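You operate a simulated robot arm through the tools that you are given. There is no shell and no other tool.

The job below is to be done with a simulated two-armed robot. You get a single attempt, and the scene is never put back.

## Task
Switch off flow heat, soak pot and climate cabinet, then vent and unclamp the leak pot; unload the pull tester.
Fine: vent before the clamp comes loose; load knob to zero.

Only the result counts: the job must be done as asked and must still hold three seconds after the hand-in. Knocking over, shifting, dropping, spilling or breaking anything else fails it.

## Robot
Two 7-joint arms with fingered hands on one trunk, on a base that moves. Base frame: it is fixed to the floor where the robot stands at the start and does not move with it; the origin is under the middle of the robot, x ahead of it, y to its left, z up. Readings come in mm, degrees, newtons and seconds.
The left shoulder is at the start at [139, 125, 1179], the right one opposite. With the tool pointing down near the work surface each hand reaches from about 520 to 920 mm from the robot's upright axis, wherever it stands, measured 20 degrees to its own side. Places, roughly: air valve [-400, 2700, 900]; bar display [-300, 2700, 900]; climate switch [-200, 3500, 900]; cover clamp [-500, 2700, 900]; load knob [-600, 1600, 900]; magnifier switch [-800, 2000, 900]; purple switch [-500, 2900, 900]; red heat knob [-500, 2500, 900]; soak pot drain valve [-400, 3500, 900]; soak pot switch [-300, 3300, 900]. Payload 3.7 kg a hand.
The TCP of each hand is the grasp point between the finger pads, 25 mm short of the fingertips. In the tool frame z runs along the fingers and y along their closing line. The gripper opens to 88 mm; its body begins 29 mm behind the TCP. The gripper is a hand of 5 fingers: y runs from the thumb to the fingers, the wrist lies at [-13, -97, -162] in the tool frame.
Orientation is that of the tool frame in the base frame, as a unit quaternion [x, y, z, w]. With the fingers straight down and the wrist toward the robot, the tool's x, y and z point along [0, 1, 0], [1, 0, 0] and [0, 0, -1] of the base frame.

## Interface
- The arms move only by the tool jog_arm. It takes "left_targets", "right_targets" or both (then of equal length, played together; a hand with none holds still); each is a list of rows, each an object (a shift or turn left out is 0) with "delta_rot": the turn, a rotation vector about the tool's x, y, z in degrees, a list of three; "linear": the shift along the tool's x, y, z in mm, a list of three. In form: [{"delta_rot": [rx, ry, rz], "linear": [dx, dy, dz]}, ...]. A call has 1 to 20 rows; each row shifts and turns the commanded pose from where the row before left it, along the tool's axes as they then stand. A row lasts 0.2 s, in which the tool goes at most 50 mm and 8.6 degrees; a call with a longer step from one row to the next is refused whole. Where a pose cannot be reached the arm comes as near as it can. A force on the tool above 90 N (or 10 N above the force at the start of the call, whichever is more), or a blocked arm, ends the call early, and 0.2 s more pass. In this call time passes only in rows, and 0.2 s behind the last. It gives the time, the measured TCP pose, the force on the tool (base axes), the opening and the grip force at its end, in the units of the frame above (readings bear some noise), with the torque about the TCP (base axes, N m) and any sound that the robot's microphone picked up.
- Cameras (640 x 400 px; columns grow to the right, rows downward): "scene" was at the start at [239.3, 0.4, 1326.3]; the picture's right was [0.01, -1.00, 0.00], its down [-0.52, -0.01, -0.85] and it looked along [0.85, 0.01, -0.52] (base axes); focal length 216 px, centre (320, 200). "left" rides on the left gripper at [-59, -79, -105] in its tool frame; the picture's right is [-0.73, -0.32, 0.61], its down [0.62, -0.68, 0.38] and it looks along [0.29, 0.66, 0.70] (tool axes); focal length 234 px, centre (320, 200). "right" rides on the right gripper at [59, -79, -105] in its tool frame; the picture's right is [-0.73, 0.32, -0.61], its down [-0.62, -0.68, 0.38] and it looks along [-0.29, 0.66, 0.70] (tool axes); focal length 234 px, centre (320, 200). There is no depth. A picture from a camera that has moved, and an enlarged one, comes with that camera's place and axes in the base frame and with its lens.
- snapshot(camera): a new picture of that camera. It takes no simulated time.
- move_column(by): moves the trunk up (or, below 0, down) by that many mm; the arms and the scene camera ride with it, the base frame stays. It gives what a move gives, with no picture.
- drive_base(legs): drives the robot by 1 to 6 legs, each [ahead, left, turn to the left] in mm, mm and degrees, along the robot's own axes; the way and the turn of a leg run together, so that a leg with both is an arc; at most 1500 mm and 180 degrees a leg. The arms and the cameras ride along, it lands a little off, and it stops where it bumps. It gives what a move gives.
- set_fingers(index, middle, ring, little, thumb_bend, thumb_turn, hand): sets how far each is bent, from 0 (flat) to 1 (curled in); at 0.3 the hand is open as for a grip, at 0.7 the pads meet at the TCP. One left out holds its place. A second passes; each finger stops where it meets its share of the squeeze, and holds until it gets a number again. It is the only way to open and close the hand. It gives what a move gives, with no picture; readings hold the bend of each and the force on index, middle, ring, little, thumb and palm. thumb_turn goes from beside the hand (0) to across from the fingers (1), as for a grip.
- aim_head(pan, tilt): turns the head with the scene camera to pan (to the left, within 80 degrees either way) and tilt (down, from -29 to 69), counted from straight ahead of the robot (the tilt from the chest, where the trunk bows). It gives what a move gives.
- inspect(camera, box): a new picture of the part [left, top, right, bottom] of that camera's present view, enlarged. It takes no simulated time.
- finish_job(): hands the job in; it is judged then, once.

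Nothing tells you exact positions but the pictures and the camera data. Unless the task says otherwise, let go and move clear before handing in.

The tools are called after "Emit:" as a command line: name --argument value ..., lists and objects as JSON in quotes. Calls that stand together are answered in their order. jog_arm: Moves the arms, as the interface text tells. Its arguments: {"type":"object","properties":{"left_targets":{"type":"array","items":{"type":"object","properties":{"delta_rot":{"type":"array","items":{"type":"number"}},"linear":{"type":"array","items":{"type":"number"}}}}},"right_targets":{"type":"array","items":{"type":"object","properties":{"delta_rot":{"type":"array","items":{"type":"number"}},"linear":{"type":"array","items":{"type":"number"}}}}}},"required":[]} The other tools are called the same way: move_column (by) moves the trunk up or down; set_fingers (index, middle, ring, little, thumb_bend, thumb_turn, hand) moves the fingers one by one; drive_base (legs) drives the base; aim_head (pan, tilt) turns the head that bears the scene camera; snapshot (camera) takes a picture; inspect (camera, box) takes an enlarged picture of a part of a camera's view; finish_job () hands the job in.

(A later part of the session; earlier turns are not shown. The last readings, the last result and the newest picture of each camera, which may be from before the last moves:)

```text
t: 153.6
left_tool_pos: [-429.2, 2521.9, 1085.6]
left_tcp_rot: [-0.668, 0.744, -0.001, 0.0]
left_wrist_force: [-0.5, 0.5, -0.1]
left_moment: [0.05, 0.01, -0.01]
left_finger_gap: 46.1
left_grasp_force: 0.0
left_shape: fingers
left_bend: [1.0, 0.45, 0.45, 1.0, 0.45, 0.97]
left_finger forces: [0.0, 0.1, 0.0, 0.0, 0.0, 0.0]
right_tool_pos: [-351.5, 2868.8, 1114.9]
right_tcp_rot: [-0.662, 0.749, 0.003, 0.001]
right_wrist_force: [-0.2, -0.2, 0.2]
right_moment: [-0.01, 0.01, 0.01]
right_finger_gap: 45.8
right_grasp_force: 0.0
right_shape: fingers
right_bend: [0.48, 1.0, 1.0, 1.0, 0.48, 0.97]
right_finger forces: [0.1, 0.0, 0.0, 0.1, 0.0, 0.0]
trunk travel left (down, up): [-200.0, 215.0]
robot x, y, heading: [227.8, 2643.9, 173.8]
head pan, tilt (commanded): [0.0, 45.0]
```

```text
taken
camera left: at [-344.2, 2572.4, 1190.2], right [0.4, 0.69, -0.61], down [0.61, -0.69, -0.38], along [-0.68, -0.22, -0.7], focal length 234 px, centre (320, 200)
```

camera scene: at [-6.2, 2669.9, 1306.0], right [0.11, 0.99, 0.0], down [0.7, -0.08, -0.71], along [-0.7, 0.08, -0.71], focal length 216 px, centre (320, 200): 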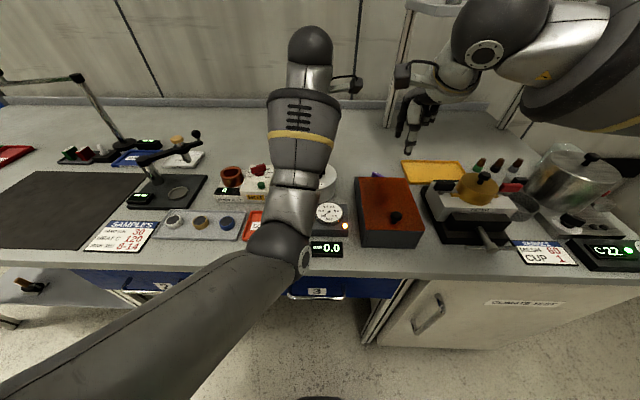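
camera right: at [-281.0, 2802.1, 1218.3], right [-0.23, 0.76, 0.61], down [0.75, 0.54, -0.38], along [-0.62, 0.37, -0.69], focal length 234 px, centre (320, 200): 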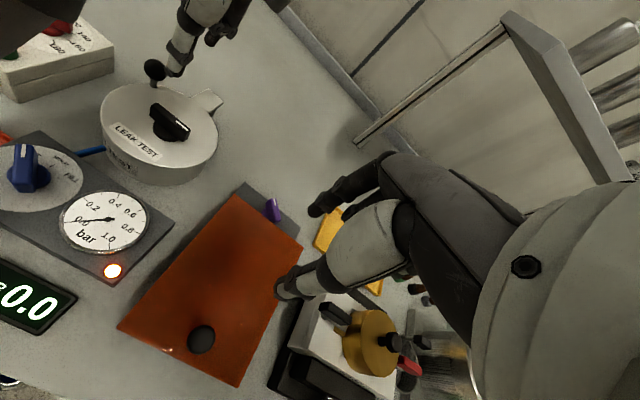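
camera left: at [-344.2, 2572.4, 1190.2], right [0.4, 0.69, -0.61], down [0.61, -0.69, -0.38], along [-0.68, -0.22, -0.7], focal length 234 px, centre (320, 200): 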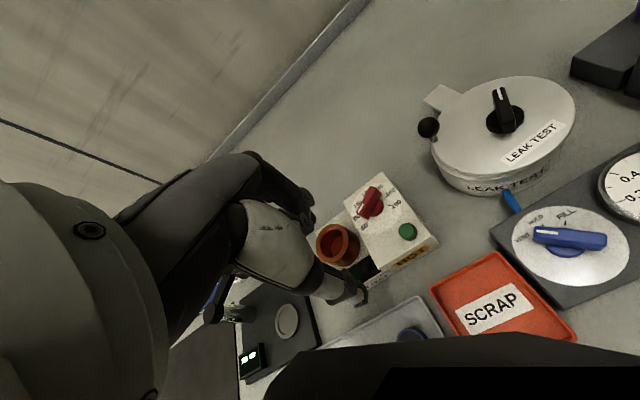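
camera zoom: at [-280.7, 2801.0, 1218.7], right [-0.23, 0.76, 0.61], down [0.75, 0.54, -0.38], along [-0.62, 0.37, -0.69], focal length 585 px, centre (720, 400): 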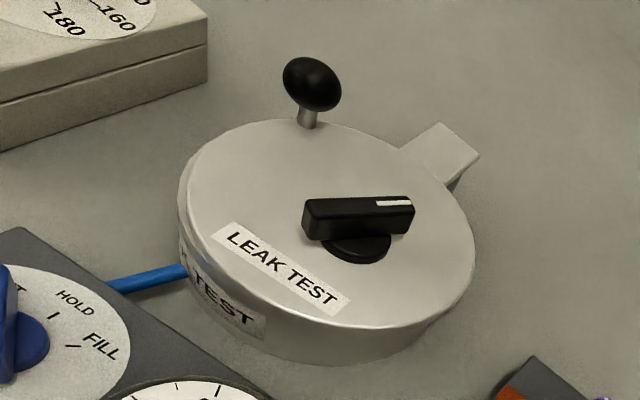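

The clamp turned about 60° and the cover came loose, swinging a few mm about its rear hinge. I'll give the clamp knob a second turn with the left hand at φ≈205° to bring it fully open, then push the cover back in line.

Emit:
set_fingers --hand "left" --ring 1.0 --middle 0.48 --thumb_bend 0.48

Emit:
jog_arm --left_targets '[{"delta_rot": [0, 0, -7.75]}, {"delta_rot": [0, 0, -7.75]}, {"delta_rot": [0, 0, -7.75]}, {"delta_rot": [0, 0, -7.75]}, {"linear": [-42.5, -4.6, 5]}, {"linear": [-42.5, -4.6, 5]}, {"linear": [-42.5, -4.6, 5]}, {"linear": [-42.5, -4.6, 5]}, {"linear": [-42.5, -4.6, 5]}]'

Emit:
snapshot --camera "left"

Emit:
inspect --camera "right" --box '[60, 0, 260, 140]'

```text
t: 154.6
left_tool_pos: [-429.9, 2522.7, 1086.0]
left_tcp_rot: [-0.668, 0.744, 0.0, 0.0]
left_wrist_force: [-0.3, 0.1, -0.5]
left_moment: [0.02, 0.01, 0.03]
left_finger_gap: 45.2
left_grasp_force: 0.1
left_shape: fingers
left_bend: [1.0, 0.48, 1.0, 1.0, 0.48, 0.97]
left_finger forces: [0.1, 0.0, 0.0, 0.0, 0.1, 0.0]
right_tool_pos: [-352.1, 2870.6, 1113.2]
right_tcp_rot: [-0.663, 0.749, 0.002, 0.001]
right_wrist_force: [0.0, -0.1, 0.4]
right_moment: [0.02, -0.03, 0.0]
right_finger_gap: 45.7
right_grasp_force: 0.0
right_shape: fingers
right_bend: [0.48, 1.0, 1.0, 1.0, 0.48, 0.97]
right_finger forces: [0.1, 0.0, 0.0, 0.0, 0.0, 0.0]
trunk travel left (down, up): [-200.0, 215.0]
robot x, y, heading: [222.2, 2646.8, 173.7]
head pan, tilt (commanded): [0.0, 45.0]
```

```text
t: 156.6
left_tool_pos: [-496.1, 2727.4, 1059.9]
left_tcp_rot: [0.843, -0.538, 0.0, 0.0]
left_wrist_force: [-0.9, -0.4, -0.3]
left_moment: [0.01, 0.01, 0.04]
left_finger_gap: 45.2
left_grasp_force: 0.0
left_shape: fingers
left_bend: [1.0, 0.48, 1.0, 1.0, 0.48, 0.97]
left_finger forces: [0.0, 0.0, 0.0, 0.0, 0.0, 0.1]
right_tool_pos: [-351.6, 2869.1, 1114.3]
right_tcp_rot: [-0.662, 0.75, 0.001, 0.001]
right_wrist_force: [-0.1, -0.4, -0.7]
right_moment: [-0.01, 0.03, -0.01]
right_finger_gap: 45.9
right_grasp_force: 0.1
right_shape: fingers
right_bend: [0.48, 1.0, 1.0, 1.0, 0.48, 0.97]
right_finger forces: [0.0, 0.1, 0.0, 0.0, 0.1, 0.1]
trunk travel left (down, up): [-200.0, 215.0]
robot x, y, heading: [224.4, 2642.8, 173.7]
head pan, tilt (commanded): [0.0, 45.0]
```

```text
taken
camera left: at [-450.0, 2814.0, 1164.0], right [-0.01, 0.79, -0.61], down [0.88, -0.28, -0.38], along [-0.47, -0.54, -0.7], focal length 234 px, centre (320, 200)
```

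left: 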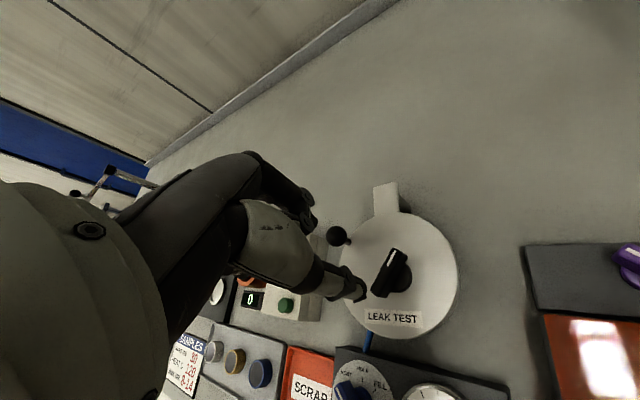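

```text
2.86 times, centred on (160, 70) of right
camera zoom: at [-280.9, 2802.1, 1218.3], right [-0.23, 0.76, 0.61], down [0.75, 0.54, -0.38], along [-0.62, 0.37, -0.69], focal length 669 px, centre (777, 571)
```

zoom: 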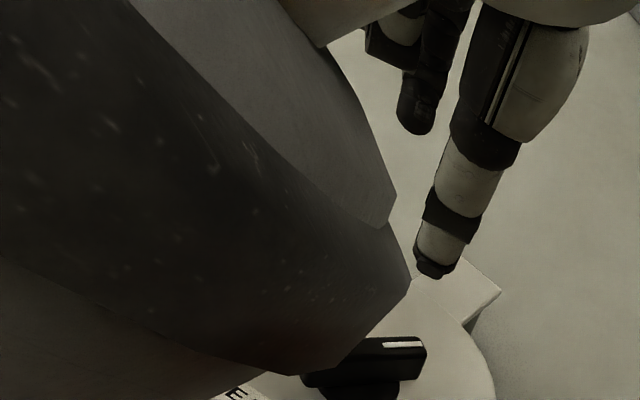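

Emit:
inspect --camera "left" --box '[320, 170, 480, 350]'

```text
2.22 times, centred on (400, 260) of left
camera zoom: at [-450.0, 2814.0, 1164.0], right [-0.01, 0.79, -0.61], down [0.88, -0.28, -0.38], along [-0.47, -0.54, -0.7], focal length 520 px, centre (142, 67)
```

zoom: 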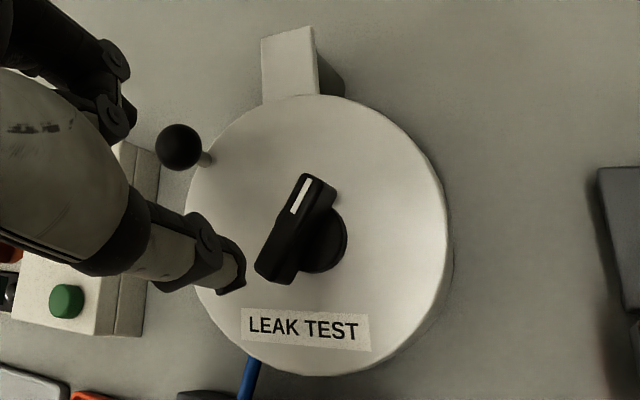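

Emit:
jog_arm --left_targets '[{"linear": [1, 4, 35]}, {"linear": [0, 0, 36]}, {"linear": [0, 0, 35]}]'

Emit:
set_fingers --hand "left" --middle 0.8 --thumb_bend 0.8

Emit:
inspect --camera "left" --box '[270, 150, 470, 310]'

```text
t: 157.4
left_tool_pos: [-501.5, 2722.8, 953.7]
left_tcp_rot: [0.843, -0.538, 0.0, 0.0]
left_wrist_force: [-0.7, 1.4, 0.4]
left_moment: [0.01, -0.01, 0.0]
left_finger_gap: 45.0
left_grasp_force: 0.0
left_shape: fingers
left_bend: [1.0, 0.48, 1.0, 1.0, 0.48, 0.97]
left_finger forces: [0.0, 0.1, 0.0, 0.1, 0.0, 0.1]
right_tool_pos: [-352.8, 2869.5, 1114.0]
right_tcp_rot: [-0.662, 0.75, 0.001, 0.001]
right_wrist_force: [-0.3, 0.9, 0.3]
right_moment: [0.02, -0.02, 0.01]
right_finger_gap: 45.6
right_grasp_force: 0.1
right_shape: fingers
right_bend: [0.48, 1.0, 1.0, 1.0, 0.48, 0.97]
right_finger forces: [0.0, 0.0, 0.0, 0.0, 0.0, 0.1]
trunk travel left (down, up): [-200.0, 215.0]
robot x, y, heading: [225.0, 2645.8, 173.7]
head pan, tilt (commanded): [0.0, 45.0]
```

```text
t: 158.4
left_tool_pos: [-500.4, 2723.0, 953.9]
left_tcp_rot: [0.843, -0.538, 0.002, 0.001]
left_wrist_force: [2.8, -1.4, -6.1]
left_moment: [0.0, -0.04, -0.1]
left_finger_gap: 36.0
left_grasp_force: 9.1
left_shape: fingers
left_bend: [1.0, 0.77, 1.0, 1.0, 0.72, 0.94]
left_finger forces: [0.0, 9.5, 0.0, 0.1, 9.3, 0.1]
right_tool_pos: [-351.9, 2869.4, 1114.1]
right_tcp_rot: [-0.662, 0.75, 0.002, 0.001]
right_wrist_force: [0.6, -0.3, 0.6]
right_moment: [0.06, 0.01, 0.01]
right_finger_gap: 45.8
right_grasp_force: 0.1
right_shape: fingers
right_bend: [0.48, 1.0, 1.0, 1.0, 0.48, 0.97]
right_finger forces: [0.1, 0.0, 0.1, 0.1, 0.0, 0.0]
trunk travel left (down, up): [-200.0, 215.0]
robot x, y, heading: [225.3, 2646.4, 174.0]
head pan, tilt (commanded): [0.0, 45.0]
```

```text
2.50 times, centred on (370, 230) of left
camera zoom: at [-453.8, 2809.8, 1058.1], right [-0.01, 0.79, -0.61], down [0.88, -0.28, -0.38], along [-0.47, -0.54, -0.7], focal length 585 px, centre (195, 125)
```

zoom: 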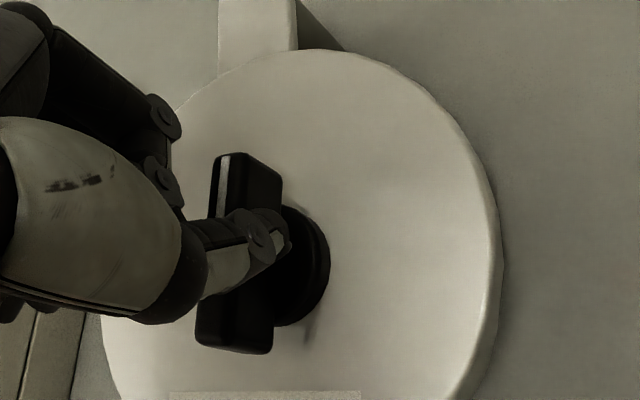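

Emit:
set_fingers --hand "left" --middle 0.45 --thumb_bend 0.45

Emit:
jog_arm --left_targets '[{"linear": [0, 0, -40]}, {"linear": [0, 0, -45]}, {"linear": [0, 0, -45]}, {"linear": [42.5, 4.6, 0]}, {"linear": [42.5, 4.6, 0]}, {"linear": [42.5, 4.6, 0]}, {"linear": [42.5, 4.6, 0]}, {"linear": [42.5, 4.6, 0]}]'

Emit:
inspect --camera "scene" --box '[270, 130, 370, 220]'

Emit:
inspect --camera "right" --box '[60, 40, 260, 200]'

```text
t: 159.4
left_tool_pos: [-500.6, 2722.9, 953.4]
left_tcp_rot: [0.843, -0.538, 0.0, 0.0]
left_wrist_force: [-0.1, -0.1, 0.1]
left_moment: [0.01, 0.0, 0.0]
left_finger_gap: 46.1
left_grasp_force: 0.1
left_shape: fingers
left_bend: [1.0, 0.45, 1.0, 1.0, 0.45, 0.97]
left_finger forces: [0.1, 0.0, 0.1, 0.1, 0.0, 0.1]
right_tool_pos: [-352.1, 2870.8, 1113.7]
right_tcp_rot: [-0.662, 0.749, 0.002, 0.001]
right_wrist_force: [-0.1, 0.7, 0.4]
right_moment: [-0.01, -0.02, 0.01]
right_finger_gap: 45.9
right_grasp_force: 0.2
right_shape: fingers
right_bend: [0.48, 1.0, 1.0, 1.0, 0.48, 0.97]
right_finger forces: [0.1, 0.0, 0.0, 0.0, 0.0, 0.1]
trunk travel left (down, up): [-200.0, 215.0]
robot x, y, heading: [225.8, 2643.2, 173.6]
head pan, tilt (commanded): [0.0, 45.0]
```

```text
t: 161.2
left_tool_pos: [-430.4, 2519.0, 1084.5]
left_tcp_rot: [0.843, -0.538, 0.0, 0.0]
left_wrist_force: [-0.2, 0.2, -0.6]
left_moment: [0.02, 0.01, -0.02]
left_finger_gap: 46.0
left_grasp_force: 0.1
left_shape: fingers
left_bend: [1.0, 0.45, 1.0, 1.0, 0.45, 0.97]
left_finger forces: [0.0, 0.1, 0.0, 0.0, 0.0, 0.0]
right_tool_pos: [-352.1, 2869.2, 1114.4]
right_tcp_rot: [-0.662, 0.75, 0.002, 0.001]
right_wrist_force: [0.5, 0.1, -0.4]
right_moment: [0.0, 0.01, -0.01]
right_finger_gap: 45.9
right_grasp_force: 0.0
right_shape: fingers
right_bend: [0.48, 1.0, 1.0, 1.0, 0.48, 0.97]
right_finger forces: [0.0, 0.1, 0.1, 0.0, 0.0, 0.1]
trunk travel left (down, up): [-200.0, 215.0]
robot x, y, heading: [223.0, 2648.3, 173.6]
head pan, tilt (commanded): [0.0, 45.0]
```

```text
4.44 times, centred on (320, 175) of scene
camera zoom: at [-5.9, 2668.9, 1306.1], right [0.11, 0.99, 0.0], down [0.7, -0.08, -0.71], along [-0.7, 0.08, -0.71], focal length 960 px, centre (320, 311)
```

zoom: 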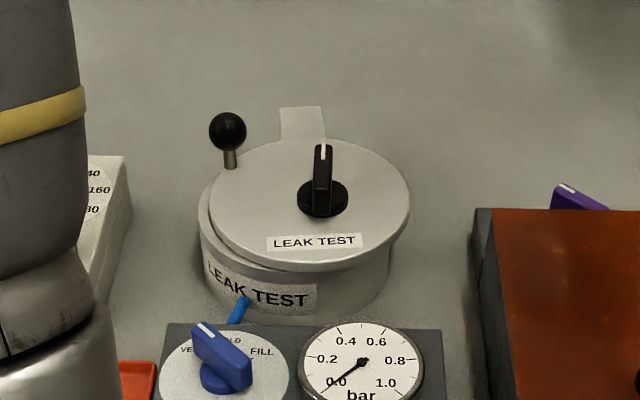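

```text
2.50 times, centred on (160, 120) of right
camera zoom: at [-280.7, 2801.0, 1218.7], right [-0.23, 0.76, 0.61], down [0.75, 0.54, -0.38], along [-0.62, 0.37, -0.69], focal length 585 px, centre (720, 400)
```

zoom: 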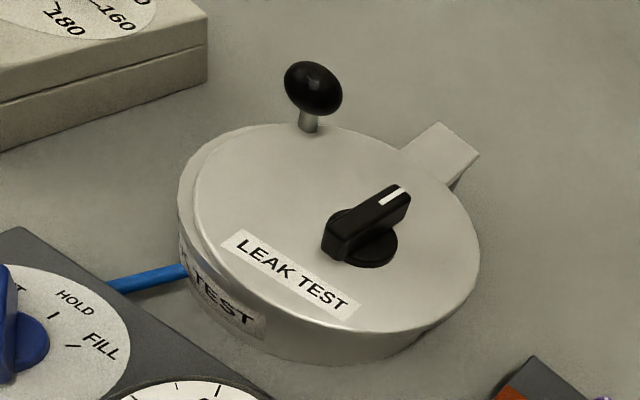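

The clamp now points straight back, about 90° from where it was, so it is open. The cover has swung roughly 10 mm to the right, so I'll nudge it back by pushing sideways on the bar knob with the right hand's closed finger pair.

Emit:
set_fingers --hand "right" --index 0.68 --thumb_bend 0.68

Emit:
jog_arm --right_targets '[{"linear": [26, 26, 10.8]}, {"linear": [26, 26, 10.8]}, {"linear": [26, 26, 10.8]}, {"linear": [26, 26, 10.8]}, {"linear": [26, 26, 10.8]}]'

Emit:
inspect --camera "scene" --box '[270, 90, 390, 220]'

Emit:
snapshot --camera "right"

```text
t: 162.2
left_tool_pos: [-431.1, 2520.0, 1084.9]
left_tcp_rot: [0.843, -0.538, 0.0, 0.0]
left_wrist_force: [0.3, 0.1, -0.8]
left_moment: [0.02, -0.01, 0.02]
left_finger_gap: 46.1
left_grasp_force: 0.1
left_shape: fingers
left_bend: [1.0, 0.45, 1.0, 1.0, 0.45, 0.97]
left_finger forces: [0.1, 0.0, 0.0, 0.0, 0.1, 0.1]
right_tool_pos: [-353.0, 2868.4, 1113.6]
right_tcp_rot: [-0.662, 0.749, 0.002, 0.001]
right_wrist_force: [0.2, -0.6, 0.5]
right_moment: [0.0, -0.01, 0.01]
right_finger_gap: 3.3
right_grasp_force: 0.1
right_shape: fingers
right_bend: [0.68, 1.0, 1.0, 1.0, 0.68, 0.97]
right_finger forces: [0.0, 0.0, 0.0, 0.1, 0.0, 0.0]
trunk travel left (down, up): [-200.0, 215.0]
robot x, y, heading: [226.8, 2642.9, 173.8]
head pan, tilt (commanded): [0.0, 45.0]
```

```text
t: 163.4
left_tool_pos: [-430.7, 2519.9, 1084.3]
left_tcp_rot: [0.843, -0.537, 0.0, 0.001]
left_wrist_force: [0.1, 0.2, 0.2]
left_moment: [-0.03, 0.01, 0.01]
left_finger_gap: 46.1
left_grasp_force: 0.0
left_shape: fingers
left_bend: [1.0, 0.45, 1.0, 1.0, 0.45, 0.97]
left_finger forces: [0.0, 0.0, 0.1, 0.1, 0.0, 0.0]
right_tool_pos: [-497.6, 2756.3, 1057.9]
right_tcp_rot: [-0.662, 0.75, 0.003, 0.002]
right_wrist_force: [0.2, -0.6, 0.2]
right_moment: [-0.01, 0.02, 0.02]
right_finger_gap: 3.2
right_grasp_force: 0.1
right_shape: fingers
right_bend: [0.68, 1.0, 1.0, 1.0, 0.68, 0.97]
right_finger forces: [0.0, 0.0, 0.1, 0.0, 0.0, 0.0]
trunk travel left (down, up): [-200.0, 215.0]
robot x, y, heading: [226.1, 2645.6, 173.7]
head pan, tilt (commanded): [0.0, 45.0]
```

```text
3.08 times, centred on (330, 155) of scene
camera zoom: at [-6.7, 2668.7, 1305.8], right [0.11, 0.99, 0.0], down [0.7, -0.08, -0.71], along [-0.7, 0.08, -0.71], focal length 664 px, centre (289, 338)
```

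zoom: 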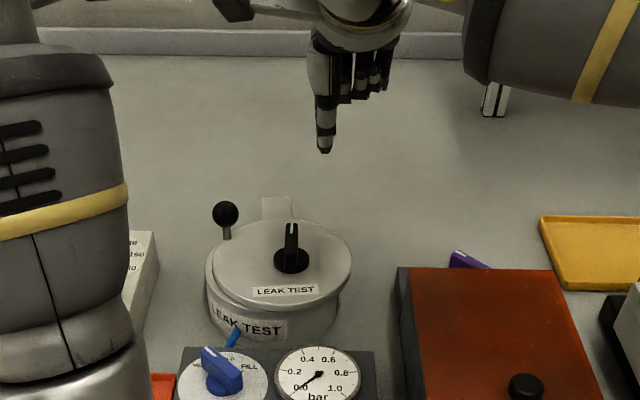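

```text
taken
camera right: at [-426.4, 2688.5, 1162.1], right [-0.23, 0.76, 0.61], down [0.75, 0.54, -0.38], along [-0.62, 0.37, -0.69], focal length 234 px, centre (320, 200)
```

right: 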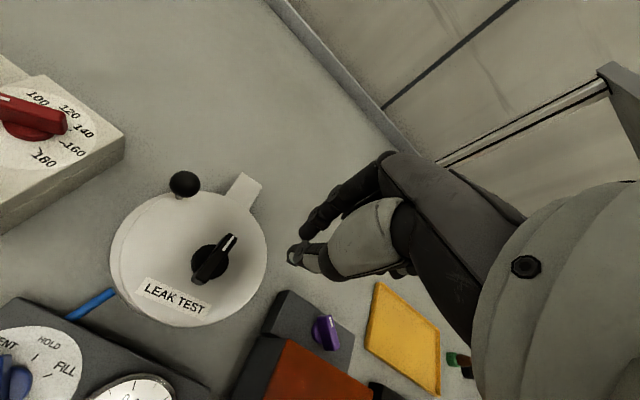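

Emit:
jog_arm --right_targets '[{"linear": [0, 0, 40]}, {"linear": [0, 0, 40]}, {"linear": [0, 0, 26]}]'

Emit:
inspect --camera "right" --box '[200, 150, 380, 310]'

Emit:
inspect --camera "scene" --box '[270, 130, 370, 220]'

```text
t: 164.2
left_tool_pos: [-431.3, 2520.4, 1084.6]
left_tcp_rot: [0.843, -0.538, 0.0, 0.0]
left_wrist_force: [-1.2, 0.0, 0.3]
left_moment: [0.04, -0.01, 0.0]
left_finger_gap: 45.9
left_grasp_force: 0.1
left_shape: fingers
left_bend: [1.0, 0.45, 1.0, 1.0, 0.45, 0.97]
left_finger forces: [0.1, 0.1, 0.0, 0.0, 0.1, 0.0]
right_tool_pos: [-496.4, 2757.2, 953.0]
right_tcp_rot: [-0.662, 0.75, 0.002, 0.0]
right_wrist_force: [0.1, 0.0, 0.7]
right_moment: [-0.01, 0.0, 0.01]
right_finger_gap: 3.3
right_grasp_force: 0.0
right_shape: fingers
right_bend: [0.68, 1.0, 1.0, 1.0, 0.68, 0.97]
right_finger forces: [0.0, 0.1, 0.0, 0.0, 0.1, 0.0]
trunk travel left (down, up): [-200.0, 215.0]
robot x, y, heading: [222.6, 2642.4, 173.7]
head pan, tilt (commanded): [0.0, 45.0]
```

```text
2.50 times, centred on (290, 230) of right
camera zoom: at [-426.0, 2688.6, 1056.9], right [-0.23, 0.76, 0.61], down [0.75, 0.54, -0.38], along [-0.62, 0.37, -0.69], focal length 585 px, centre (395, 125)
```

zoom: 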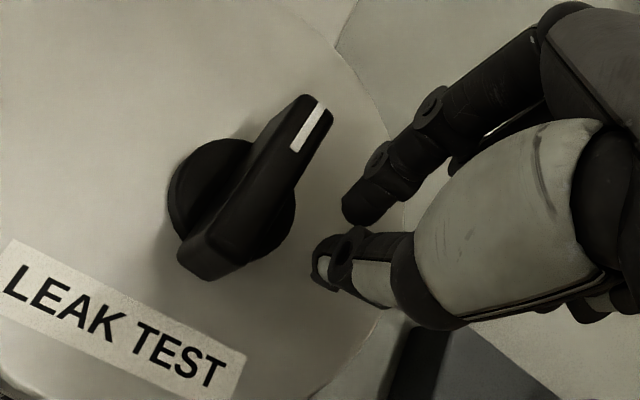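

```text
4.44 times, centred on (320, 175) of scene
camera zoom: at [-6.5, 2669.4, 1305.9], right [0.11, 0.99, 0.0], down [0.7, -0.08, -0.71], along [-0.7, 0.08, -0.71], focal length 960 px, centre (320, 311)
```

zoom: 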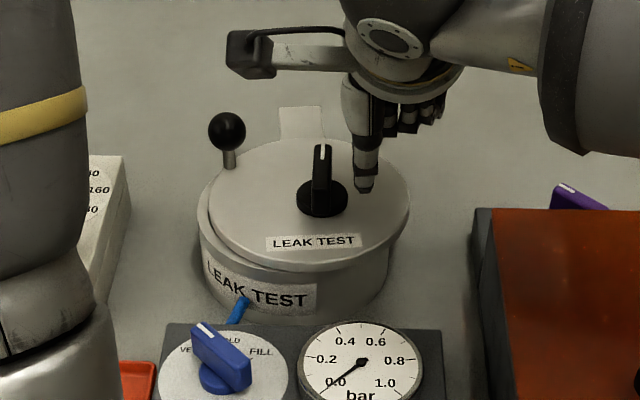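

Emit:
jog_arm --right_targets '[{"linear": [7, 0, 0]}, {"linear": [7, 0, 0]}, {"linear": [4, 0, 0]}]'

Emit:
inspect --camera "scene" --box '[270, 130, 370, 220]'

```text
t: 165.0
left_tool_pos: [-432.2, 2521.8, 1084.9]
left_tcp_rot: [0.843, -0.539, 0.001, 0.0]
left_wrist_force: [-0.4, -1.0, 0.6]
left_moment: [0.0, 0.0, -0.03]
left_finger_gap: 46.1
left_grasp_force: 0.0
left_shape: fingers
left_bend: [1.0, 0.45, 1.0, 1.0, 0.45, 0.97]
left_finger forces: [0.0, 0.0, 0.0, 0.0, 0.0, 0.0]
right_tool_pos: [-498.2, 2739.7, 952.6]
right_tcp_rot: [-0.662, 0.75, 0.002, 0.002]
right_wrist_force: [1.2, 1.4, -0.8]
right_moment: [0.04, -0.03, -0.01]
right_finger_gap: 2.4
right_grasp_force: 0.6
right_shape: fingers
right_bend: [0.68, 1.0, 1.0, 1.0, 0.68, 0.98]
right_finger forces: [1.8, 0.0, 0.1, 0.0, 0.2, 0.0]
trunk travel left (down, up): [-200.0, 215.0]
robot x, y, heading: [226.7, 2645.0, 173.8]
head pan, tilt (commanded): [0.0, 45.0]
```

```text
4.44 times, centred on (320, 175) of scene
camera zoom: at [-6.0, 2669.7, 1306.0], right [0.11, 0.99, 0.0], down [0.7, -0.08, -0.71], along [-0.7, 0.08, -0.71], focal length 960 px, centre (320, 311)
```

zoom: 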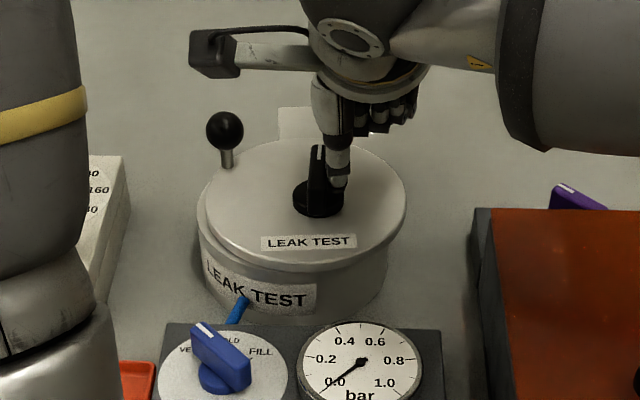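

Emit:
jog_arm --right_targets '[{"linear": [3, 0, 0]}, {"linear": [3, 0, 0]}]'

Emit:
inspect --camera "scene" --box '[270, 130, 370, 220]'

```text
t: 165.6
left_tool_pos: [-431.9, 2521.2, 1085.4]
left_tcp_rot: [0.843, -0.538, 0.0, 0.0]
left_wrist_force: [0.2, -0.4, -0.4]
left_moment: [0.01, 0.02, 0.03]
left_finger_gap: 46.0
left_grasp_force: 0.1
left_shape: fingers
left_bend: [1.0, 0.45, 1.0, 1.0, 0.45, 0.97]
left_finger forces: [0.1, 0.0, 0.0, 0.0, 0.0, 0.0]
right_tool_pos: [-500.4, 2733.5, 952.3]
right_tcp_rot: [-0.661, 0.75, 0.001, 0.0]
right_wrist_force: [0.8, 1.4, 0.7]
right_moment: [0.03, -0.02, -0.01]
right_finger_gap: 1.5
right_grasp_force: 0.5
right_shape: fingers
right_bend: [0.69, 1.0, 1.0, 1.0, 0.68, 0.98]
right_finger forces: [1.7, 0.0, 0.0, 0.0, 0.0, 0.1]
trunk travel left (down, up): [-200.0, 215.0]
robot x, y, heading: [227.3, 2650.4, 173.7]
head pan, tilt (commanded): [0.0, 45.0]
```

```text
4.44 times, centred on (320, 175) of scene
camera zoom: at [-5.9, 2669.6, 1306.0], right [0.11, 0.99, 0.0], down [0.7, -0.08, -0.71], along [-0.7, 0.08, -0.71], focal length 960 px, centre (320, 311)
```

zoom: 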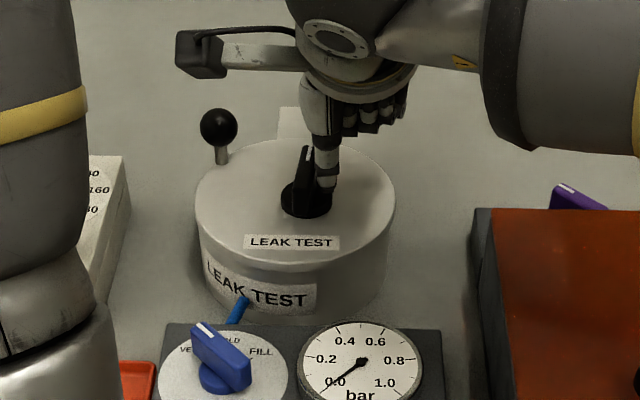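

Emit:
jog_arm --right_targets '[{"linear": [1.2, 0, 0]}]'

Emit:
jog_arm --right_targets '[{"linear": [-15, 0, 0]}, {"linear": [0, 0, -40]}, {"linear": [0, 0, -45]}, {"linear": [0, 0, -45]}, {"linear": [-40, -20, 0]}, {"linear": [-40, -20, 0]}]'

Emit:
inspect --camera "scene" --box '[270, 130, 370, 220]'

Emit:
inspect --camera "right" --box '[60, 100, 300, 300]'

```text
t: 166.0
left_tool_pos: [-431.4, 2521.5, 1084.1]
left_tcp_rot: [0.843, -0.538, 0.0, -0.001]
left_wrist_force: [1.4, 0.4, -0.2]
left_moment: [0.0, 0.05, 0.0]
left_finger_gap: 46.3
left_grasp_force: 0.0
left_shape: fingers
left_bend: [1.0, 0.45, 1.0, 1.0, 0.45, 0.97]
left_finger forces: [0.0, 0.1, 0.1, 0.0, 0.0, 0.0]
right_tool_pos: [-498.9, 2732.7, 951.9]
right_tcp_rot: [-0.661, 0.75, 0.002, 0.0]
right_wrist_force: [1.8, 1.9, 0.6]
right_moment: [0.04, -0.03, -0.05]
right_finger_gap: 1.2
right_grasp_force: 1.0
right_shape: fingers
right_bend: [0.69, 1.0, 1.0, 1.0, 0.68, 0.98]
right_finger forces: [2.2, 0.0, 0.1, 0.1, 0.0, 0.1]
trunk travel left (down, up): [-200.0, 215.0]
robot x, y, heading: [227.2, 2643.7, 173.6]
head pan, tilt (commanded): [0.0, 45.0]
```

```text
t: 167.4
left_tool_pos: [-431.4, 2520.5, 1086.2]
left_tcp_rot: [0.844, -0.537, -0.001, 0.002]
left_wrist_force: [0.0, 0.4, 0.5]
left_moment: [0.03, 0.03, 0.01]
left_finger_gap: 46.1
left_grasp_force: 0.0
left_shape: fingers
left_bend: [1.0, 0.45, 1.0, 1.0, 0.45, 0.97]
left_finger forces: [0.0, 0.0, 0.0, 0.0, 0.1, 0.0]
right_tool_pos: [-446.3, 2821.5, 1083.8]
right_tcp_rot: [-0.662, 0.75, 0.002, 0.0]
right_wrist_force: [0.0, 0.1, -0.1]
right_moment: [0.01, -0.03, -0.01]
right_finger_gap: 2.6
right_grasp_force: 0.1
right_shape: fingers
right_bend: [0.68, 1.0, 1.0, 1.0, 0.68, 0.98]
right_finger forces: [0.0, 0.1, 0.0, 0.1, 0.0, 0.0]
trunk travel left (down, up): [-200.0, 215.0]
robot x, y, heading: [227.3, 2647.7, 173.6]
head pan, tilt (commanded): [0.0, 45.0]
```

```text
4.44 times, centred on (320, 175) of scene
camera zoom: at [-5.3, 2669.9, 1306.2], right [0.11, 0.99, 0.0], down [0.7, -0.08, -0.71], along [-0.7, 0.08, -0.71], focal length 960 px, centre (320, 311)
```

zoom: 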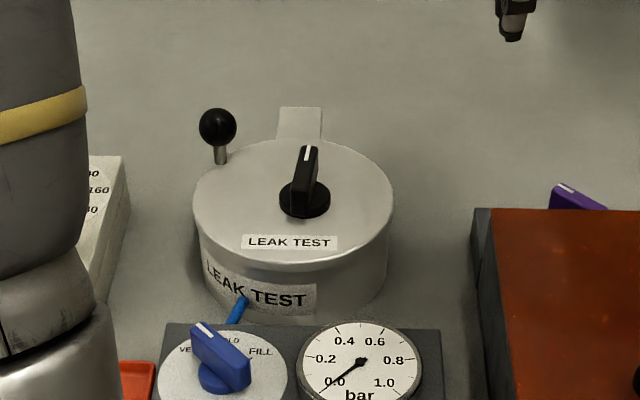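

```text
2.00 times, centred on (180, 200) of right
camera zoom: at [-374.3, 2752.9, 1188.6], right [-0.23, 0.76, 0.61], down [0.75, 0.54, -0.38], along [-0.62, 0.37, -0.69], focal length 468 px, centre (600, 200)
```

zoom: 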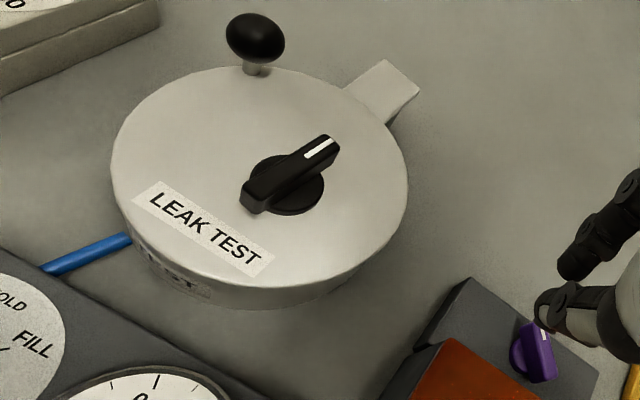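

Cover is back in line with the pot and the knob is about 82° from where it started. I'll try one more counter-clockwise turn, gripping the bar end-to-end with the right hand, to make sure it is fully open.

Emit:
set_fingers --hand "right" --index 0.42 --thumb_bend 0.42

Emit:
jog_arm --right_targets '[{"delta_rot": [0, 0, 4.8]}, {"linear": [37, 10.2, 0]}, {"linear": [37, 10.2, 0]}, {"linear": [37, 10.2, 0]}]'

Emit:
inspect --camera "right" --box '[160, 160, 340, 320]'

```text
t: 168.4
left_tool_pos: [-431.0, 2520.4, 1085.3]
left_tcp_rot: [0.843, -0.538, 0.0, 0.0]
left_wrist_force: [-0.4, -0.9, -0.1]
left_moment: [0.01, -0.01, 0.01]
left_finger_gap: 46.1
left_grasp_force: 0.0
left_shape: fingers
left_bend: [1.0, 0.45, 1.0, 1.0, 0.45, 0.97]
left_finger forces: [0.0, 0.0, 0.0, 0.0, 0.0, 0.0]
right_tool_pos: [-447.2, 2820.4, 1082.6]
right_tcp_rot: [-0.662, 0.749, 0.004, 0.002]
right_wrist_force: [-0.5, -0.7, 0.0]
right_moment: [-0.04, 0.0, 0.0]
right_finger_gap: 58.8
right_grasp_force: 0.0
right_shape: fingers
right_bend: [0.42, 1.0, 1.0, 1.0, 0.42, 0.98]
right_finger forces: [0.0, 0.0, 0.0, 0.0, 0.0, 0.1]
trunk travel left (down, up): [-200.0, 215.0]
robot x, y, heading: [226.1, 2645.7, 173.8]
head pan, tilt (commanded): [0.0, 45.0]
```

```text
t: 169.4
left_tool_pos: [-431.3, 2519.8, 1084.3]
left_tcp_rot: [0.843, -0.538, 0.001, 0.0]
left_wrist_force: [-0.5, -0.8, -0.1]
left_moment: [0.01, 0.0, 0.02]
left_finger_gap: 46.3
left_grasp_force: 0.1
left_shape: fingers
left_bend: [1.0, 0.45, 1.0, 1.0, 0.45, 0.97]
left_finger forces: [0.1, 0.0, 0.1, 0.1, 0.0, 0.0]
right_tool_pos: [-500.4, 2716.9, 1082.2]
right_tcp_rot: [-0.629, 0.777, 0.002, 0.001]
right_wrist_force: [-0.1, 0.4, -0.3]
right_moment: [0.05, -0.03, 0.0]
right_finger_gap: 58.8
right_grasp_force: 0.0
right_shape: fingers
right_bend: [0.42, 1.0, 1.0, 1.0, 0.42, 0.98]
right_finger forces: [0.1, 0.0, 0.1, 0.0, 0.0, 0.1]
trunk travel left (down, up): [-200.0, 215.0]
robot x, y, heading: [224.9, 2645.2, 173.8]
head pan, tilt (commanded): [0.0, 45.0]
```

```text
2.50 times, centred on (250, 240) of right
camera zoom: at [-435.8, 2642.5, 1186.6], right [-0.16, 0.77, 0.61], down [0.8, 0.47, -0.38], along [-0.58, 0.42, -0.69], focal length 585 px, centre (495, 100)
```

zoom: 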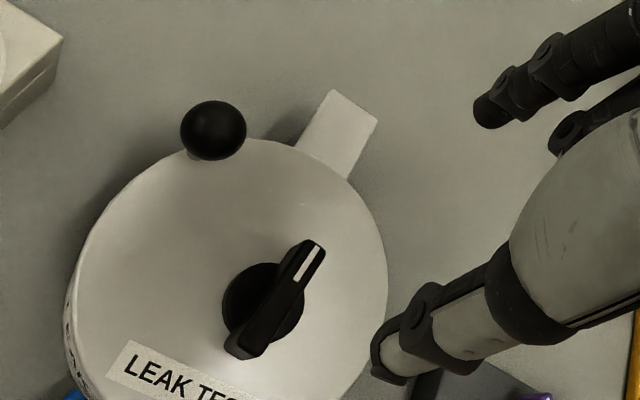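

Emit:
jog_arm --right_targets '[{"linear": [-3, -2.4, 42]}, {"linear": [0, 0, 44]}, {"linear": [0, 0, 43]}]'

Emit:
set_fingers --hand "right" --index 0.75 --thumb_bend 0.75

Emit:
jog_arm --right_targets '[{"delta_rot": [0, 0, -5], "linear": [0.25, 0.43, 0]}, {"delta_rot": [0, 0, -5], "linear": [0.25, 0.43, 0]}, {"delta_rot": [0, 0, -5], "linear": [0.25, 0.43, 0]}, {"delta_rot": [0, 0, -5], "linear": [0.25, 0.43, 0]}, {"delta_rot": [0, 0, -5], "linear": [0.25, 0.43, 0]}]'

Emit:
inspect --camera "right" --box '[200, 150, 380, 310]'

Emit:
inspect --camera "scene" --box '[270, 130, 370, 220]'

```text
t: 170.2
left_tool_pos: [-431.9, 2521.6, 1083.9]
left_tcp_rot: [0.842, -0.539, 0.0, 0.0]
left_wrist_force: [-0.2, -1.1, -0.3]
left_moment: [0.0, -0.04, -0.03]
left_finger_gap: 46.2
left_grasp_force: 0.0
left_shape: fingers
left_bend: [1.0, 0.45, 1.0, 1.0, 0.45, 0.97]
left_finger forces: [0.0, 0.1, 0.0, 0.1, 0.0, 0.1]
right_tool_pos: [-496.8, 2720.5, 950.6]
right_tcp_rot: [-0.629, 0.777, 0.003, 0.001]
right_wrist_force: [0.0, 0.4, 1.1]
right_moment: [0.0, -0.05, -0.03]
right_finger_gap: 59.1
right_grasp_force: 0.0
right_shape: fingers
right_bend: [0.42, 1.0, 1.0, 1.0, 0.42, 0.98]
right_finger forces: [0.0, 0.0, 0.1, 0.1, 0.0, 0.0]
trunk travel left (down, up): [-200.0, 215.0]
robot x, y, heading: [227.4, 2643.0, 173.8]
head pan, tilt (commanded): [0.0, 45.0]
```

```text
t: 171.2
left_tool_pos: [-431.0, 2521.0, 1084.8]
left_tcp_rot: [0.842, -0.539, 0.0, 0.0]
left_wrist_force: [-1.0, 0.0, -0.1]
left_moment: [0.01, -0.01, 0.0]
left_finger_gap: 46.2
left_grasp_force: 0.1
left_shape: fingers
left_bend: [1.0, 0.45, 1.0, 1.0, 0.45, 0.97]
left_finger forces: [0.0, 0.0, 0.1, 0.1, 0.0, 0.0]
right_tool_pos: [-498.1, 2720.6, 952.4]
right_tcp_rot: [-0.629, 0.777, 0.001, 0.001]
right_wrist_force: [3.8, 2.1, -1.6]
right_moment: [0.02, 0.01, 0.02]
right_finger_gap: 42.6
right_grasp_force: 13.0
right_shape: fingers
right_bend: [0.51, 1.0, 1.0, 1.0, 0.53, 0.97]
right_finger forces: [10.9, 0.0, 0.0, 0.1, 13.9, 0.0]
trunk travel left (down, up): [-200.0, 215.0]
robot x, y, heading: [223.0, 2642.0, 173.9]
head pan, tilt (commanded): [0.0, 45.0]
```

```text
t: 172.4
left_tool_pos: [-432.7, 2521.8, 1084.0]
left_tcp_rot: [0.842, -0.539, 0.001, 0.001]
left_wrist_force: [-0.5, 0.1, 0.7]
left_moment: [-0.05, -0.01, -0.02]
left_finger_gap: 46.0
left_grasp_force: 0.0
left_shape: fingers
left_bend: [1.0, 0.45, 1.0, 1.0, 0.45, 0.97]
left_finger forces: [0.0, 0.0, 0.0, 0.0, 0.0, 0.0]
right_tool_pos: [-502.1, 2724.2, 952.6]
right_tcp_rot: [0.782, -0.623, -0.003, -0.002]
right_wrist_force: [-12.4, 11.8, -3.2]
right_moment: [0.27, 0.23, -0.27]
right_finger_gap: 21.4
right_grasp_force: 8.5
right_shape: fingers
right_bend: [0.53, 1.0, 1.0, 1.0, 0.66, 0.99]
right_finger forces: [14.5, 0.0, 0.0, 0.1, 2.8, 0.0]
trunk travel left (down, up): [-200.0, 215.0]
robot x, y, heading: [226.4, 2644.9, 174.0]
head pan, tilt (commanded): [0.0, 45.0]
```

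```text
2.50 times, centred on (290, 230) of right
camera zoom: at [-412.3, 2684.4, 1057.4], right [-0.47, 0.63, 0.61], down [0.52, 0.76, -0.38], along [-0.71, 0.14, -0.69], focal length 585 px, centre (395, 125)
```

zoom: 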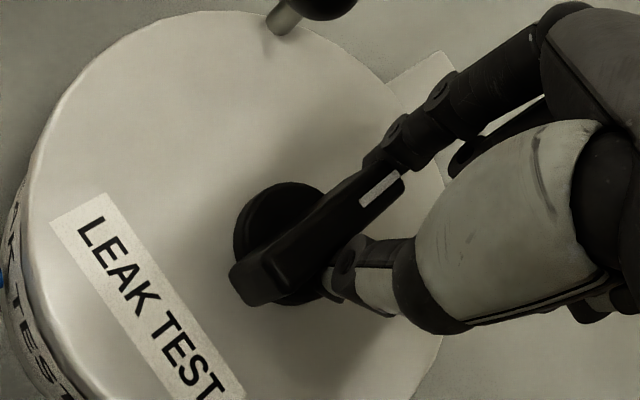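

```text
4.44 times, centred on (320, 175) of scene
camera zoom: at [-7.8, 2671.1, 1305.7], right [0.11, 0.99, 0.0], down [0.7, -0.08, -0.71], along [-0.7, 0.08, -0.71], focal length 960 px, centre (320, 311)
```

zoom: 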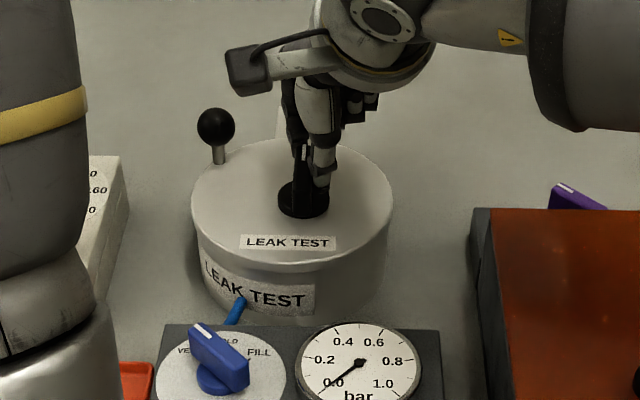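

The knob now resists about 0.2 N·m without moving, so it is at its open stop and the cover stayed aligned. I'll release and lift away.

Emit:
set_fingers --hand "right" --index 0.42 --thumb_bend 0.42

Emit:
jog_arm --right_targets '[{"linear": [0, 0, -40]}, {"linear": [0, 0, -45]}, {"linear": [0, 0, -45]}, {"linear": [-40, -20, 0]}, {"linear": [-40, -20, 0]}, {"linear": [-40, -20, 0]}]'

Emit:
inspect --camera "scene" --box '[270, 130, 370, 220]'

Emit:
snapshot --camera "scene"

```text
t: 173.4
left_tool_pos: [-431.0, 2520.8, 1085.1]
left_tcp_rot: [0.842, -0.539, 0.0, 0.0]
left_wrist_force: [1.1, 1.0, 0.3]
left_moment: [0.03, 0.01, -0.01]
left_finger_gap: 46.2
left_grasp_force: 0.0
left_shape: fingers
left_bend: [1.0, 0.45, 1.0, 1.0, 0.45, 0.97]
left_finger forces: [0.0, 0.0, 0.1, 0.0, 0.1, 0.0]
right_tool_pos: [-499.5, 2719.6, 953.3]
right_tcp_rot: [0.784, -0.621, -0.003, -0.001]
right_wrist_force: [-0.6, 0.9, 0.1]
right_moment: [-0.03, -0.01, -0.03]
right_finger_gap: 58.6
right_grasp_force: 0.0
right_shape: fingers
right_bend: [0.42, 1.0, 1.0, 1.0, 0.42, 0.98]
right_finger forces: [0.0, 0.0, 0.0, 0.0, 0.0, 0.0]
trunk travel left (down, up): [-200.0, 215.0]
robot x, y, heading: [230.9, 2644.3, 174.0]
head pan, tilt (commanded): [0.0, 45.0]
```

```text
t: 174.8
left_tool_pos: [-429.9, 2521.1, 1084.6]
left_tcp_rot: [0.842, -0.539, -0.001, 0.001]
left_wrist_force: [1.1, -0.4, -0.5]
left_moment: [-0.03, 0.0, 0.01]
left_finger_gap: 45.9
left_grasp_force: 0.1
left_shape: fingers
left_bend: [1.0, 0.45, 1.0, 1.0, 0.45, 0.97]
left_finger forces: [0.0, 0.0, 0.1, 0.0, 0.0, 0.0]
right_tool_pos: [-467.0, 2851.0, 1083.4]
right_tcp_rot: [0.783, -0.622, -0.002, -0.002]
right_wrist_force: [0.3, -0.2, 0.3]
right_moment: [-0.02, 0.0, 0.02]
right_finger_gap: 58.8
right_grasp_force: 0.0
right_shape: fingers
right_bend: [0.42, 1.0, 1.0, 1.0, 0.42, 0.98]
right_finger forces: [0.0, 0.1, 0.0, 0.0, 0.0, 0.0]
trunk travel left (down, up): [-200.0, 215.0]
robot x, y, heading: [228.5, 2645.3, 173.6]
head pan, tilt (commanded): [0.0, 45.0]
```

```text
4.44 times, centred on (320, 175) of scene
camera zoom: at [-5.6, 2670.6, 1306.1], right [0.11, 0.99, 0.0], down [0.7, -0.08, -0.71], along [-0.7, 0.08, -0.71], focal length 960 px, centre (320, 311)
```

zoom: 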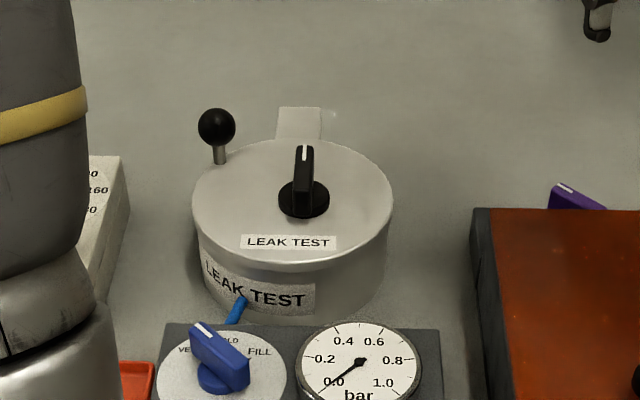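

```text
taken
camera scene: at [-5.6, 2670.6, 1306.1], right [0.11, 0.99, 0.0], down [0.7, -0.08, -0.71], along [-0.7, 0.08, -0.71], focal length 216 px, centre (320, 200)
```

scene: 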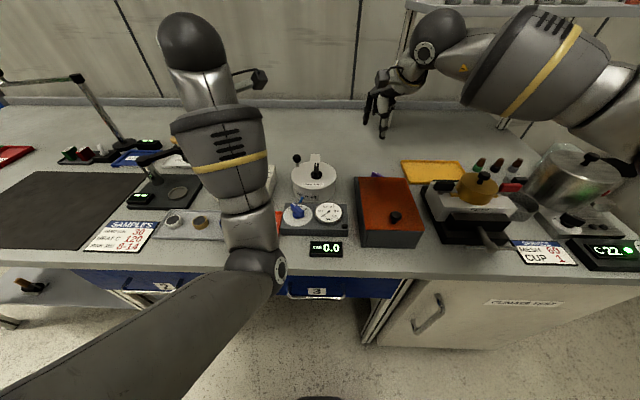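

The leak pot is vented and unclamped, with its cover in line. Last is the pull tester at about (-620, 1600), so I'll raise the trunk, move slightly forward and then drive left along the bench.

Emit:
move_column --by 200

Emit:
drive_base --legs '[[80, 0, 0], [0, 1100, 0]]'

Emit:
snapshot --camera "scene"

Emit:
snapshot --camera "left"

Emit:
snapshot --camera "right"

```text
t: 176.9
left_tool_pos: [-432.5, 2521.5, 1283.3]
left_tcp_rot: [0.843, -0.538, 0.0, 0.0]
left_wrist_force: [0.2, -0.1, -0.2]
left_moment: [-0.01, -0.01, 0.0]
left_finger_gap: 46.1
left_grasp_force: 0.0
left_shape: fingers
left_bend: [1.0, 0.45, 1.0, 1.0, 0.45, 0.97]
left_finger forces: [0.0, 0.1, 0.1, 0.0, 0.0, 0.0]
right_tool_pos: [-468.0, 2849.9, 1283.7]
right_tcp_rot: [0.783, -0.622, -0.002, -0.001]
right_wrist_force: [0.2, 0.0, 0.5]
right_moment: [0.01, 0.03, 0.0]
right_finger_gap: 58.7
right_grasp_force: 0.1
right_shape: fingers
right_bend: [0.42, 1.0, 1.0, 1.0, 0.42, 0.98]
right_finger forces: [0.0, 0.1, 0.0, 0.0, 0.1, 0.0]
trunk travel left (down, up): [-400.0, 15.0]
robot x, y, heading: [225.2, 2643.7, 173.7]
head pan, tilt (commanded): [0.0, 45.0]
```

```text
t: 187.5
left_tool_pos: [-637.5, 1442.4, 1282.4]
left_tcp_rot: [0.84, -0.543, 0.001, 0.0]
left_wrist_force: [0.3, 0.2, -0.2]
left_moment: [0.0, -0.01, 0.02]
left_finger_gap: 46.0
left_grasp_force: 0.0
left_shape: fingers
left_bend: [1.0, 0.45, 1.0, 1.0, 0.45, 0.97]
left_finger forces: [0.0, 0.1, 0.0, 0.0, 0.1, 0.1]
right_tool_pos: [-671.2, 1772.3, 1283.9]
right_tcp_rot: [0.78, -0.626, -0.002, -0.002]
right_wrist_force: [-0.5, -0.6, 0.2]
right_moment: [0.03, 0.0, 0.01]
right_finger_gap: 59.0
right_grasp_force: 0.0
right_shape: fingers
right_bend: [0.42, 1.0, 1.0, 1.0, 0.42, 0.98]
right_finger forces: [0.1, 0.0, 0.0, 0.0, 0.0, 0.0]
trunk travel left (down, up): [-400.0, 15.0]
robot x, y, heading: [22.4, 1559.2, 173.3]
head pan, tilt (commanded): [0.0, 45.0]
```

```text
taken
camera scene: at [-99.8, 1572.7, 1511.8], right [0.12, 0.99, 0.0], down [0.7, -0.08, -0.71], along [-0.7, 0.08, -0.71], focal length 216 px, centre (320, 200)
```

scene: 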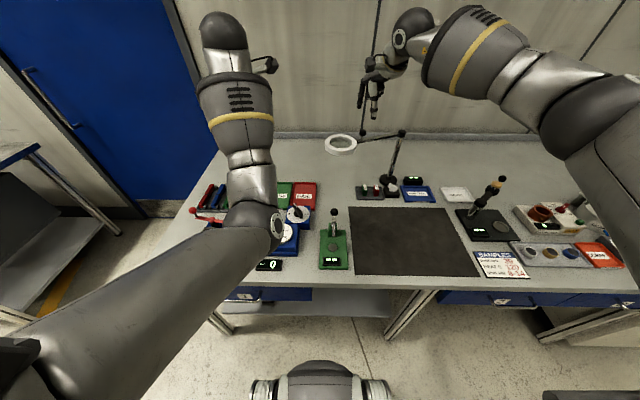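

```text
taken
camera left: at [-590.0, 1529.1, 1388.4], right [0.0, 0.79, -0.61], down [0.88, -0.29, -0.38], along [-0.48, -0.53, -0.7], focal length 234 px, centre (320, 200)
```

left: 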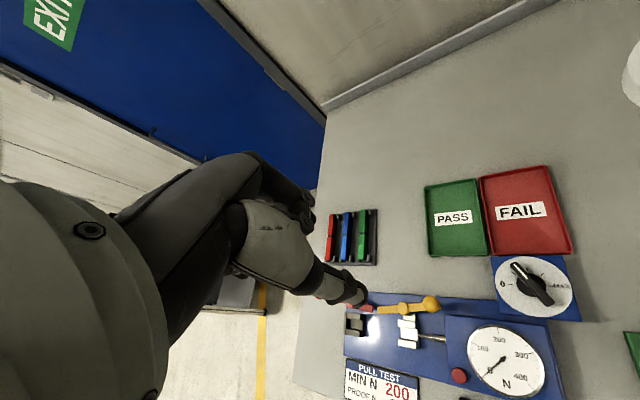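

```text
taken
camera right: at [-580.9, 1732.3, 1388.7], right [-0.47, 0.64, 0.61], down [0.53, 0.76, -0.38], along [-0.7, 0.15, -0.69], focal length 234 px, centre (320, 200)
```

right: 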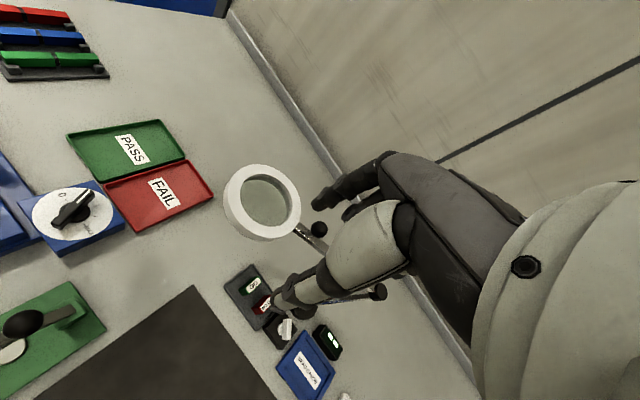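

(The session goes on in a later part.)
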